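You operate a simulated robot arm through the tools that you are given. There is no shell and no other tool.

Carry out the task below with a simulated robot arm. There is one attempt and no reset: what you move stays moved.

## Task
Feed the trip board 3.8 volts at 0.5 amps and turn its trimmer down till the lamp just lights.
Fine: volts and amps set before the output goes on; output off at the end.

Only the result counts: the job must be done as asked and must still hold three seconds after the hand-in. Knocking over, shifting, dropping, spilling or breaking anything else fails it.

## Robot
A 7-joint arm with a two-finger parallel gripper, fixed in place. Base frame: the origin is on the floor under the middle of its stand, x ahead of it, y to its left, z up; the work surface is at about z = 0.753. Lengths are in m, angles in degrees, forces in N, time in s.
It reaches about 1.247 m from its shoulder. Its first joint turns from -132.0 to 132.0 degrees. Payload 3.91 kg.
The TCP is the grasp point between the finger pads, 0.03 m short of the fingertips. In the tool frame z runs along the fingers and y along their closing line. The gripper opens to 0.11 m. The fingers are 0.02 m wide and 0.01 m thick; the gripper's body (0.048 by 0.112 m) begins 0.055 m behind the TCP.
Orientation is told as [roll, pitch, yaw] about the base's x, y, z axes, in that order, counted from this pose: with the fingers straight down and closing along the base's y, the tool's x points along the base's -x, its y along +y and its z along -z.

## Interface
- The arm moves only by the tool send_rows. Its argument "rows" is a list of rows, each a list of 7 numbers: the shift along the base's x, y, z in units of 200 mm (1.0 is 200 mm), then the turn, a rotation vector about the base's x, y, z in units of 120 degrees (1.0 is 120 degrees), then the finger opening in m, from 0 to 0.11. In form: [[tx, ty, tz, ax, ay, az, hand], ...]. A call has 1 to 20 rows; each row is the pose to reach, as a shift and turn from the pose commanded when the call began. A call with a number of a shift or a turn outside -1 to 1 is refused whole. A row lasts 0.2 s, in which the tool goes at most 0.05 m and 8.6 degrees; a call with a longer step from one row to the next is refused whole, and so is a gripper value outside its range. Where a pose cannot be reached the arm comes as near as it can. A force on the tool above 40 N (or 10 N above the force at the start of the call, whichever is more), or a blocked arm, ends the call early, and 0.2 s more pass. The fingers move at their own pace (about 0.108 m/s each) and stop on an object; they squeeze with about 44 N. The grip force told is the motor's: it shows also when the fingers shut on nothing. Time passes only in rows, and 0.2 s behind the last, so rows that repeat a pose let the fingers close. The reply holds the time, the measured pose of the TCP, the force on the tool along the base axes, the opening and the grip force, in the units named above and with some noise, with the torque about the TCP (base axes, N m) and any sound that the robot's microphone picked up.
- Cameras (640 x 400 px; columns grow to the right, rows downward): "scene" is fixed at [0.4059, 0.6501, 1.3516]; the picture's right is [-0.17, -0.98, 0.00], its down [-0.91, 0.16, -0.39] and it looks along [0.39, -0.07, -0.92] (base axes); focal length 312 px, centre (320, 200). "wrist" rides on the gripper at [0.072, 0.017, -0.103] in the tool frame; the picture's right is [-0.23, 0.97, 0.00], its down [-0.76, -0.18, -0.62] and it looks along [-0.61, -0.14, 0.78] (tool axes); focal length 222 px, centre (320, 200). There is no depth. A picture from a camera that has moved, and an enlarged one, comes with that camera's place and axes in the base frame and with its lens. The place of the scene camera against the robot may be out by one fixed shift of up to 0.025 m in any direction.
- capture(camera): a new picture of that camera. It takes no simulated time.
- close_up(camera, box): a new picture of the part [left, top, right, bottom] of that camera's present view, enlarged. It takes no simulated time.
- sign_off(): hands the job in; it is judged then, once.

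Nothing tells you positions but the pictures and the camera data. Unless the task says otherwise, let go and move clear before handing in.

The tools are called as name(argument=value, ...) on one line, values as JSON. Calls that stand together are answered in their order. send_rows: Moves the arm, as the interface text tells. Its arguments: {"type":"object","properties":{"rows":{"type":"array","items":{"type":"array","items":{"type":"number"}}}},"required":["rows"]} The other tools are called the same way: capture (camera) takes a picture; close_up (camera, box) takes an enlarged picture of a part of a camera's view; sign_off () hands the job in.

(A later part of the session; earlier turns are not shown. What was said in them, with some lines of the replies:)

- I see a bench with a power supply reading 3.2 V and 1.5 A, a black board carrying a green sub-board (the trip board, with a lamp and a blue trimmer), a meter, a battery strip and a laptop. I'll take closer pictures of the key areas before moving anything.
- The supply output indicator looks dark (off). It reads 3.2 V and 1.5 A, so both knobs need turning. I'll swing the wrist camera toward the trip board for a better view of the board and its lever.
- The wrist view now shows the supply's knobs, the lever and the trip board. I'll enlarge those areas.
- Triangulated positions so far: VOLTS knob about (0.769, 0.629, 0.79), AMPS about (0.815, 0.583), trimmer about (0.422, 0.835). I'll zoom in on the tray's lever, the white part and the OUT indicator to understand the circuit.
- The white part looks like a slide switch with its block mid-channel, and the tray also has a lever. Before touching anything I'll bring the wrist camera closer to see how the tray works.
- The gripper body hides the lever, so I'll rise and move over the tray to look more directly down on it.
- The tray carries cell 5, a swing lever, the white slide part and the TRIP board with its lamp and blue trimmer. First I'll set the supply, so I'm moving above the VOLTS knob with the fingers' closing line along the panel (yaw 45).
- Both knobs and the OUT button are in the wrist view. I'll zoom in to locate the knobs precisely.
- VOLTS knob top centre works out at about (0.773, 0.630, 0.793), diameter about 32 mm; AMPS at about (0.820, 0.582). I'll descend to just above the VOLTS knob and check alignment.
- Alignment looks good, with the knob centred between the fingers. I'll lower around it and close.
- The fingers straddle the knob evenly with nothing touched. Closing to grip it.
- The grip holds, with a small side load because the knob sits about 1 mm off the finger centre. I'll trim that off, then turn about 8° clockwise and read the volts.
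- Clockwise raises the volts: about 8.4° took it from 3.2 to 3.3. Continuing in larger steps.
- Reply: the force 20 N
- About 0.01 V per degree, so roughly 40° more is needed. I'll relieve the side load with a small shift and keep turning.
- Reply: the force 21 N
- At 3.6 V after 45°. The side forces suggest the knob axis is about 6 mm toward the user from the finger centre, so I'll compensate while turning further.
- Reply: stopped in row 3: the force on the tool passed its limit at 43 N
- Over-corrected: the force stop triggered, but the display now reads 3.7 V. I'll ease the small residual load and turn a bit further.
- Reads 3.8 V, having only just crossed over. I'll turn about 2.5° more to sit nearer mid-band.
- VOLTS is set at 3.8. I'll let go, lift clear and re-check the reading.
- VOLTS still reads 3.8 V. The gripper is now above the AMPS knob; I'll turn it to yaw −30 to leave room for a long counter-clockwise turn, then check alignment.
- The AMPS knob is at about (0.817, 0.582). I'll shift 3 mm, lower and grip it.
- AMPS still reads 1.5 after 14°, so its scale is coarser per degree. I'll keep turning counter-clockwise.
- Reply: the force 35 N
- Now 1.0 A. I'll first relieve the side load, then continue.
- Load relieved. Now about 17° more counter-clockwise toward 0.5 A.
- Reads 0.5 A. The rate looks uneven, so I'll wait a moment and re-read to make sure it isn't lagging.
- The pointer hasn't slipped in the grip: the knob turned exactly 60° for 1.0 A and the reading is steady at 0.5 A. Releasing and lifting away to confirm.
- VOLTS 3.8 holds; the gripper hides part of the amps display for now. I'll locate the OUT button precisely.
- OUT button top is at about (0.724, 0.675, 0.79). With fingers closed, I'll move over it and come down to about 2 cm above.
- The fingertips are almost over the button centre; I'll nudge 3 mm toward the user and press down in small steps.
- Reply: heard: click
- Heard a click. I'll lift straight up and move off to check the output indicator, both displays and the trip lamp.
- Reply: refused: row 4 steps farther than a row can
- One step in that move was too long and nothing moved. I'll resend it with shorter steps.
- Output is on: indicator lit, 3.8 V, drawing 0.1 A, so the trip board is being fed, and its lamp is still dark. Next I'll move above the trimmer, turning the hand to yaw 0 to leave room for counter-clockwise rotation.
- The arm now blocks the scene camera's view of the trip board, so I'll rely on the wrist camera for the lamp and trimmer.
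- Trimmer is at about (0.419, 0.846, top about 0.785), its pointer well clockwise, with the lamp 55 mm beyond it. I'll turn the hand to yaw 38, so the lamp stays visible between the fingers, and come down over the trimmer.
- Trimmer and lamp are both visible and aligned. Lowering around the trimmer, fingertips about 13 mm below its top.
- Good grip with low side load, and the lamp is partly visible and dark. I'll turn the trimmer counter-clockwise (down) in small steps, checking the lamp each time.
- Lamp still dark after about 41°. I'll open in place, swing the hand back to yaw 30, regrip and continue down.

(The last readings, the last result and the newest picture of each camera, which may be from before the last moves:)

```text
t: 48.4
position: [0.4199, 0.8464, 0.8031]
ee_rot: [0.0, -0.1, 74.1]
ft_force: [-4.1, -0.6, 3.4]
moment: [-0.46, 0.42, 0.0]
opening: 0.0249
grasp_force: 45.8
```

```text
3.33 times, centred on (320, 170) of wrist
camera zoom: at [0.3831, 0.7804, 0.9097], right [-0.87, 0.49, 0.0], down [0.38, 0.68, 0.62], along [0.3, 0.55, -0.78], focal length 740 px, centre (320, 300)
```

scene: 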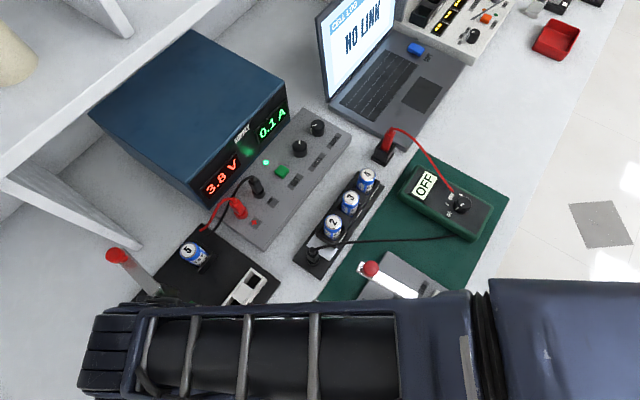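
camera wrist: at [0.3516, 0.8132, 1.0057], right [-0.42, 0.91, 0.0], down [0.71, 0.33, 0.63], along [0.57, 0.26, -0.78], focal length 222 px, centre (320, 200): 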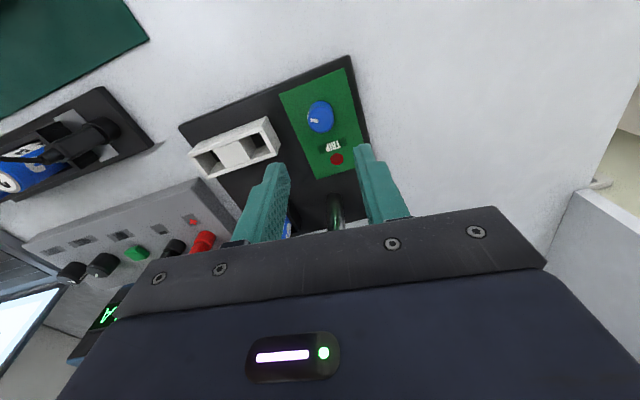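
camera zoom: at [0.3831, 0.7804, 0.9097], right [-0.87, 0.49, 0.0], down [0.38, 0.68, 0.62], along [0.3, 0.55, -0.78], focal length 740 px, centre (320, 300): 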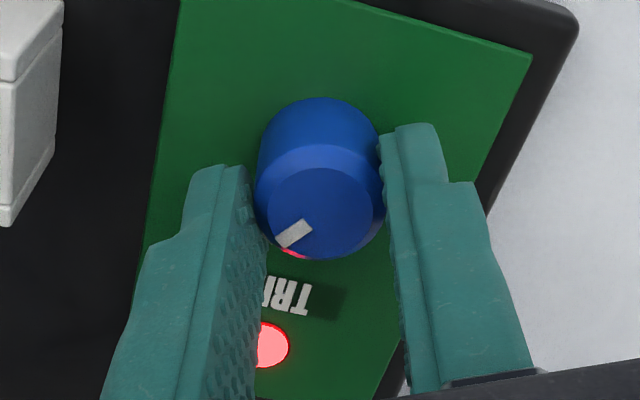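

The lamp lit between 78° and 84° of total turn. To set it right at the threshold, I'll back up 6° and then come down again in 1° steps.

send_rows(rows=[[0, 0, 0, 0, 0, -0.05, 0.0], [0, 0, 0, 0, 0, -0.05, 0.0]])

close_up(camera="wrist", box=[240, 110, 400, 230])

```text
t: 49.0
position: [0.419, 0.8471, 0.8044]
ee_rot: [0.0, -0.1, 68.0]
ft_force: [-3.2, -4.3, 4.8]
moment: [-0.63, 0.14, 0.01]
opening: 0.0253
grasp_force: 44.8
```

```text
3.33 times, centred on (320, 170) of wrist
camera zoom: at [0.3764, 0.7846, 0.9097], right [-0.82, 0.57, 0.0], down [0.45, 0.64, 0.63], along [0.36, 0.51, -0.78], focal length 740 px, centre (320, 300)
```

zoom: 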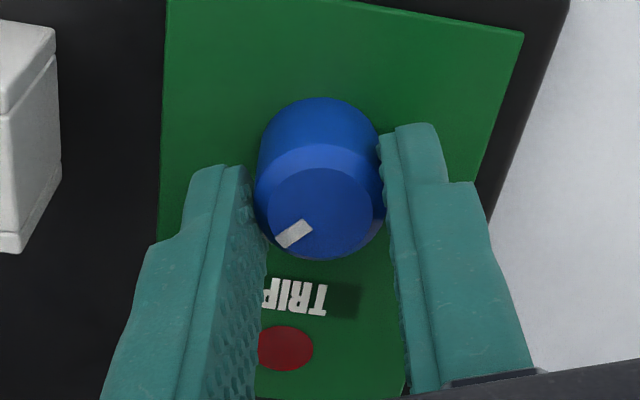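

The lamp went off again, so it doesn't latch. Now coming down in 1° steps.

send_rows(rows=[[0, 0, 0, 0, 0, 0.017, 0.0], [0, 0, 0, 0, 0, 0.017, 0.0]])

close_up(camera="wrist", box=[240, 110, 400, 230])

```text
t: 49.6
position: [0.4201, 0.8472, 0.8047]
ee_rot: [0.0, -0.2, 70.1]
ft_force: [-4.5, -5.8, 8.3]
moment: [-0.54, 0.39, 0.0]
opening: 0.0252
grasp_force: 45.1
```

```text
3.33 times, centred on (320, 170) of wrist
camera zoom: at [0.3786, 0.7831, 0.9096], right [-0.84, 0.55, 0.0], down [0.43, 0.65, 0.63], along [0.34, 0.52, -0.78], focal length 740 px, centre (320, 300)
```

zoom: 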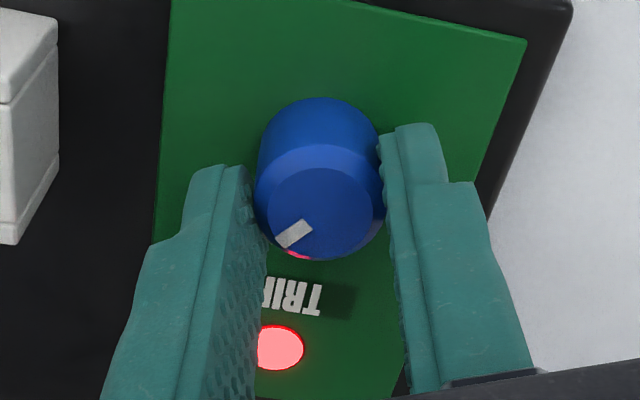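

Lit at 70.1°, off at 68.0°. One more refinement: back about 1°.

send_rows(rows=[[0, 0, 0, 0, 0, -0.009, 0.0], [0, 0, 0, 0, 0, -0.009, 0.0]])

close_up(camera="wrist", box=[240, 110, 400, 230])

```text
t: 50.2
position: [0.4198, 0.8464, 0.8031]
ee_rot: [0.0, -0.2, 69.0]
ft_force: [-2.6, -4.2, 5.0]
moment: [-0.25, 0.16, -0.02]
opening: 0.0252
grasp_force: 45.6
```

```text
3.33 times, centred on (320, 170) of wrist
camera zoom: at [0.3774, 0.7839, 0.9096], right [-0.83, 0.56, 0.0], down [0.44, 0.65, 0.63], along [0.35, 0.52, -0.78], focal length 740 px, centre (320, 300)
```

zoom: 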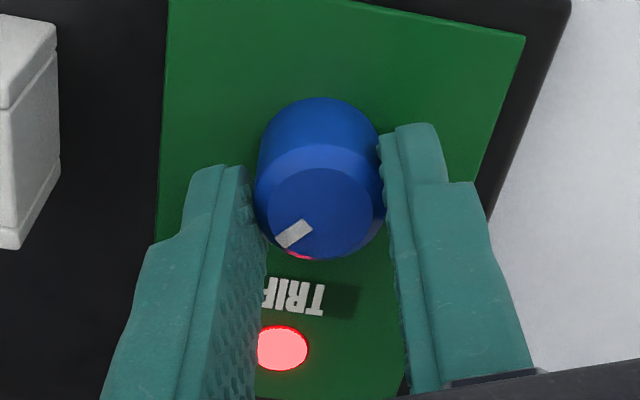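

Lit at 69.0° and off at 68.0°, so this is the threshold. I'll release gently and check the lamp stays lit.

send_rows(rows=[[0, 0, 0, 0, 0, 0, 0.035], [0, 0, 0, 0, 0, 0, 0.045], [0, 0, 0, 0, 0, 0, 0.045]])

close_up(camera="wrist", box=[240, 110, 400, 230])

close_up(camera="scene", box=[190, 80, 350, 210])

```text
t: 51.0
position: [0.4186, 0.846, 0.8034]
ee_rot: [0.0, -0.1, 69.0]
ft_force: [0.2, 0.2, -0.5]
moment: [0.0, 0.0, 0.04]
opening: 0.0451
grasp_force: 0.0
```

```text
3.33 times, centred on (320, 170) of wrist
camera zoom: at [0.3775, 0.784, 0.9094], right [-0.83, 0.56, 0.0], down [0.44, 0.65, 0.63], along [0.35, 0.52, -0.78], focal length 740 px, centre (320, 300)
```

zoom: 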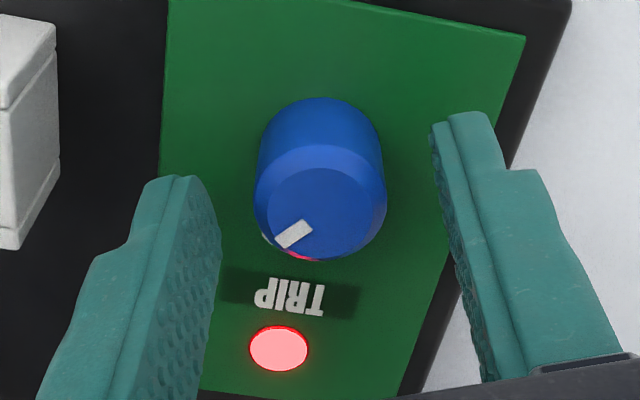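

```text
3.08 times, centred on (270, 145) of scene
camera zoom: at [0.4059, 0.6501, 1.3516], right [-0.17, -0.98, 0.0], down [-0.91, 0.16, -0.39], along [0.39, -0.07, -0.92], focal length 961 px, centre (474, 369)
```

zoom: 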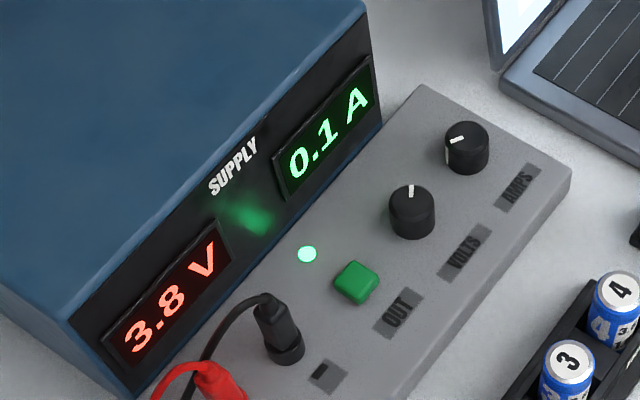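

Lamp stays lit after release. Now lifting clear and heading back to the OUT button to switch the output off.

send_rows(rows=[[0, 0, 0.15, 0, 0, 0, 0.045], [0, 0, 0.38, 0, 0, 0, 0.045], [0, 0, 0.6, 0, 0, 0, 0.045], [0, 0, 0.78, 0, 0, 0, 0.04], [0.15, -0.08, 0.8, 0, 0, -0.04, 0.02], [0.34, -0.18, 0.8, 0, 0, -0.08, 0.0], [0.53, -0.29, 0.8, 0, 0, -0.12, 0.0], [0.72, -0.4, 0.8, 0, 0, -0.16, 0.0], [0.91, -0.51, 0.8, 0, 0, -0.2, 0.0], [0.95, -0.54, 0.8, 0, 0, -0.2, 0.0], [0.95, -0.54, 0.8, 0, 0, -0.2, 0.0]])

capture(camera="scene")

capture(camera="wrist")

close_up(camera="scene", box=[160, 290, 250, 380])

```text
t: 53.4
position: [0.6108, 0.738, 0.9638]
ee_rot: [0.0, 0.0, 45.0]
ft_force: [-0.4, 0.0, -1.2]
moment: [0.0, 0.01, -0.04]
opening: 0.0002
grasp_force: 37.6
```

```text
taken
```

scene: 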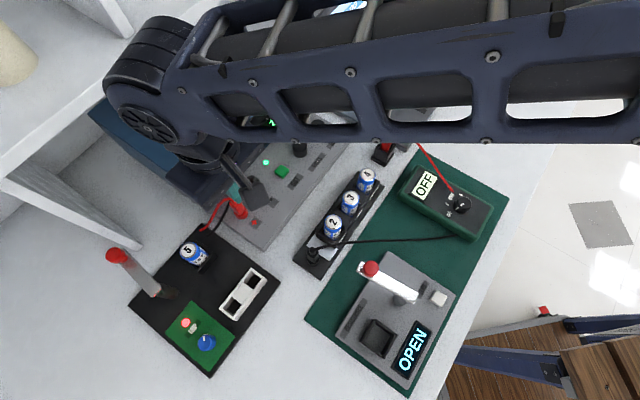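

```text
taken
camera wrist: at [0.5475, 0.6983, 1.0689], right [-0.53, 0.85, 0.0], down [0.66, 0.41, 0.63], along [0.53, 0.33, -0.78], focal length 222 px, centre (320, 200)
```

wrist: 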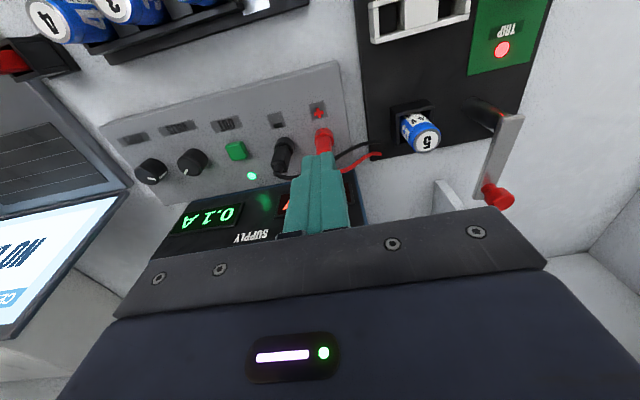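

```text
4.44 times, centred on (205, 335) of scene
camera zoom: at [0.4059, 0.6501, 1.3516], right [-0.17, -0.98, 0.0], down [-0.91, 0.16, -0.39], along [0.39, -0.07, -0.92], focal length 1388 px, centre (831, -400)
```

zoom: 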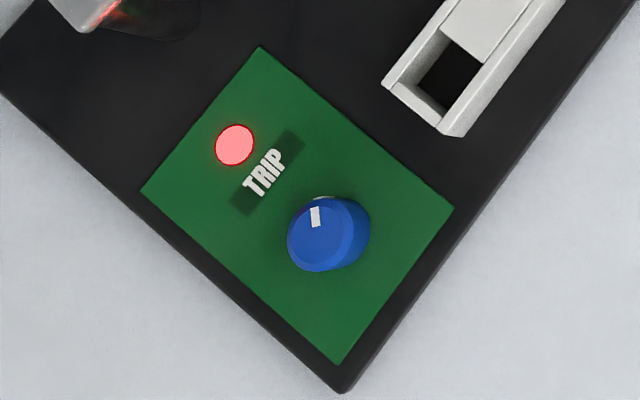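

The lamp is lit and the output is still on. Moving above the OUT button with closed fingers.

send_rows(rows=[[0.19, -0.107, 0, 0, 0, 0, 0.0], [0.38, -0.214, 0, 0, 0, 0, 0.0], [0.5625, -0.3205, 0, 0, 0, 0, 0.0], [0.5625, -0.3205, -0.2, 0, 0, 0, 0.0], [0.5625, -0.3205, -0.4, 0, 0, 0, 0.0], [0.5625, -0.3205, -0.55, 0, 0, 0, 0.0], [0.5625, -0.3205, -0.62, 0, 0, 0, 0.0], [0.5625, -0.3205, -0.62, 0, 0, 0, 0.0]])

close_up(camera="wrist", box=[240, 90, 400, 200])

```text
t: 55.2
position: [0.7229, 0.6745, 0.8407]
ee_rot: [0.0, -0.2, 45.1]
ft_force: [-0.3, 0.1, -0.3]
moment: [-0.02, -0.02, 0.02]
opening: 0.0001
grasp_force: 38.3
```

```text
3.64 times, centred on (320, 145) of wrist
camera zoom: at [0.6587, 0.6349, 0.9459], right [-0.53, 0.85, 0.0], down [0.66, 0.41, 0.63], along [0.53, 0.33, -0.78], focal length 808 px, centre (320, 400)
```

zoom: 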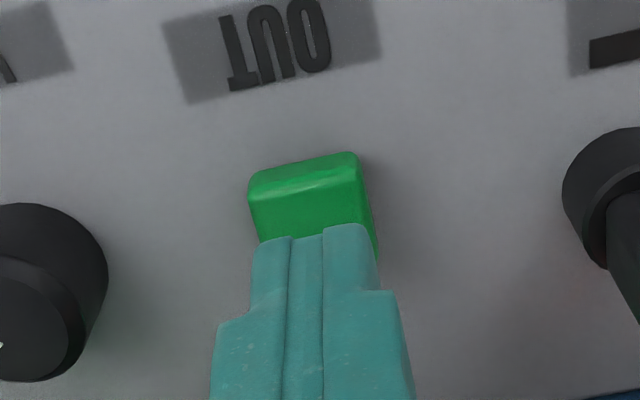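

send_rows(rows=[[0.006, -0.003, -0.04, 0, 0, 0, 0.0], [0.006, -0.003, -0.08, 0, 0, 0, 0.0], [0.006, -0.003, -0.095, 0, 0, 0, 0.0], [0.006, -0.003, -0.105, 0, 0, 0, 0.0], [0.006, -0.003, -0.111, 0, 0, 0, 0.0]])

close_up(camera="scene", box=[160, 290, 250, 380])

```text
t: 56.4
position: [0.7242, 0.6748, 0.8181]
ee_rot: [0.0, -0.1, 44.9]
ft_force: [0.1, 0.0, 1.9]
moment: [0.01, 0.03, 0.0]
opening: 0.0
grasp_force: 37.5
heard: click
```

```text
4.44 times, centred on (205, 335) of scene
camera zoom: at [0.4059, 0.6501, 1.3516], right [-0.17, -0.98, 0.0], down [-0.91, 0.16, -0.39], along [0.39, -0.07, -0.92], focal length 1388 px, centre (831, -400)
```

zoom: 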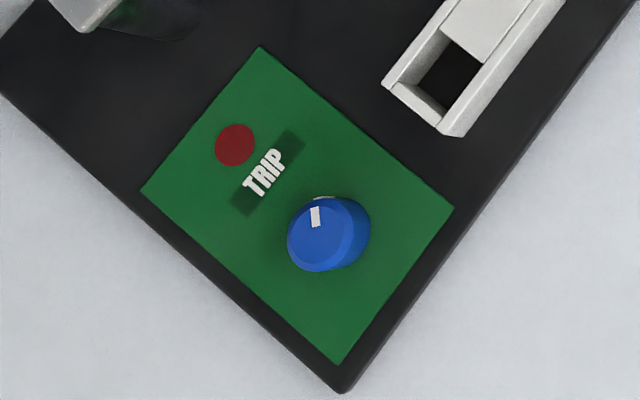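

The button clicked and the trip lamp went dark, so the output is off. Now I'll lift straight up and move clear to confirm everything.

send_rows(rows=[[0, 0, 0.1, 0, 0, 0, 0.0], [0, 0, 0.3, 0, 0, 0, 0.0], [0, 0, 0.5, 0, 0, 0, 0.0], [-0.05, -0.05, 0.7, 0, 0, 0, 0.0], [-0.15, -0.2, 0.85, 0, 0, 0, 0.0], [-0.27, -0.38, 0.95, 0, 0, 0, 0.0], [-0.38, -0.58, 1.0, 0, 0, 0, 0.0], [-0.48, -0.78, 1.0, 0, 0, 0, 0.0], [-0.55, -0.98, 1.0, 0, 0, 0, 0.0], [-0.55, -0.98, 1.0, 0, 0, 0, 0.0]])

capture(camera="scene")

close_up(camera="scene", box=[190, 80, 350, 210])

```text
t: 58.6
position: [0.6121, 0.4777, 1.0187]
ee_rot: [0.1, -0.1, 45.0]
ft_force: [0.1, 0.1, 0.1]
moment: [-0.01, 0.0, -0.01]
opening: 0.0
grasp_force: 37.8
```

```text
taken
```

scene: 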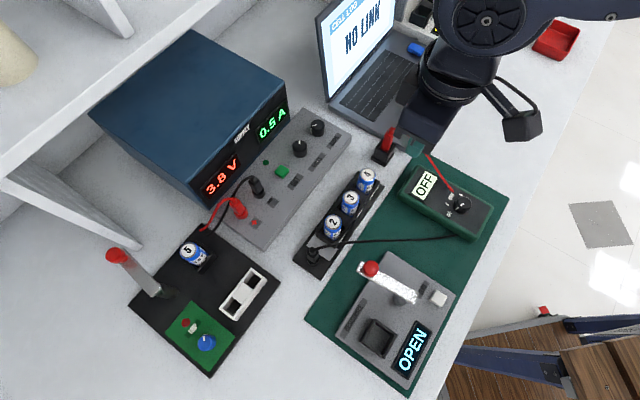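

```text
3.08 times, centred on (270, 145) of scene
camera zoom: at [0.4059, 0.6501, 1.3516], right [-0.17, -0.98, 0.0], down [-0.91, 0.16, -0.39], along [0.39, -0.07, -0.92], focal length 961 px, centre (474, 369)
```

zoom: 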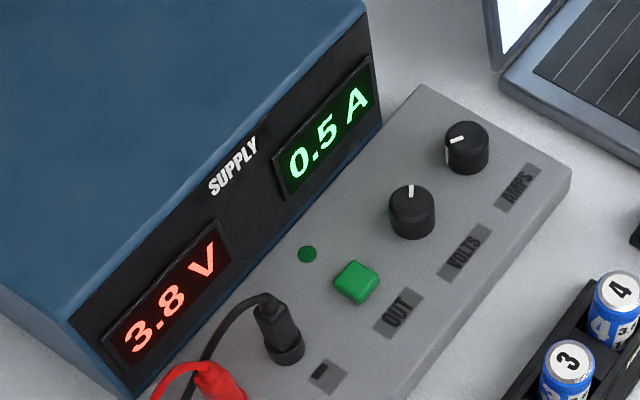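

The supply reads 3.8 V and 0.5 A with the output indicator off. The trimmer sits at the point where the lamp just lit, nothing else has moved, and the arm is clear. Handing in.

sign_off()

```text
The job is handed in.
```

The trip board was fed 3.8 V with the current limit at 0.5 A. I turned its trimmer down to the point where the lamp just lights, then switched the output off and handed the job in.

- **Supply:** I set both knobs before switching the output on. With the output off again, the supply reads 3.8 V and 0.5 A and its indicator is dark.
- **Trimmer:** My first pass down went a few degrees too far. I backed it up until the lamp went out, then came down again in small steps. The lamp was lit at the final position and off 1° above it, and it stayed lit after I let go.
- **Surroundings:** In the last picture nothing else looks moved. The arm is clear of the bench items.

While I was setting the volts, the arm's force limit stopped one move. The setting wasn't affected.
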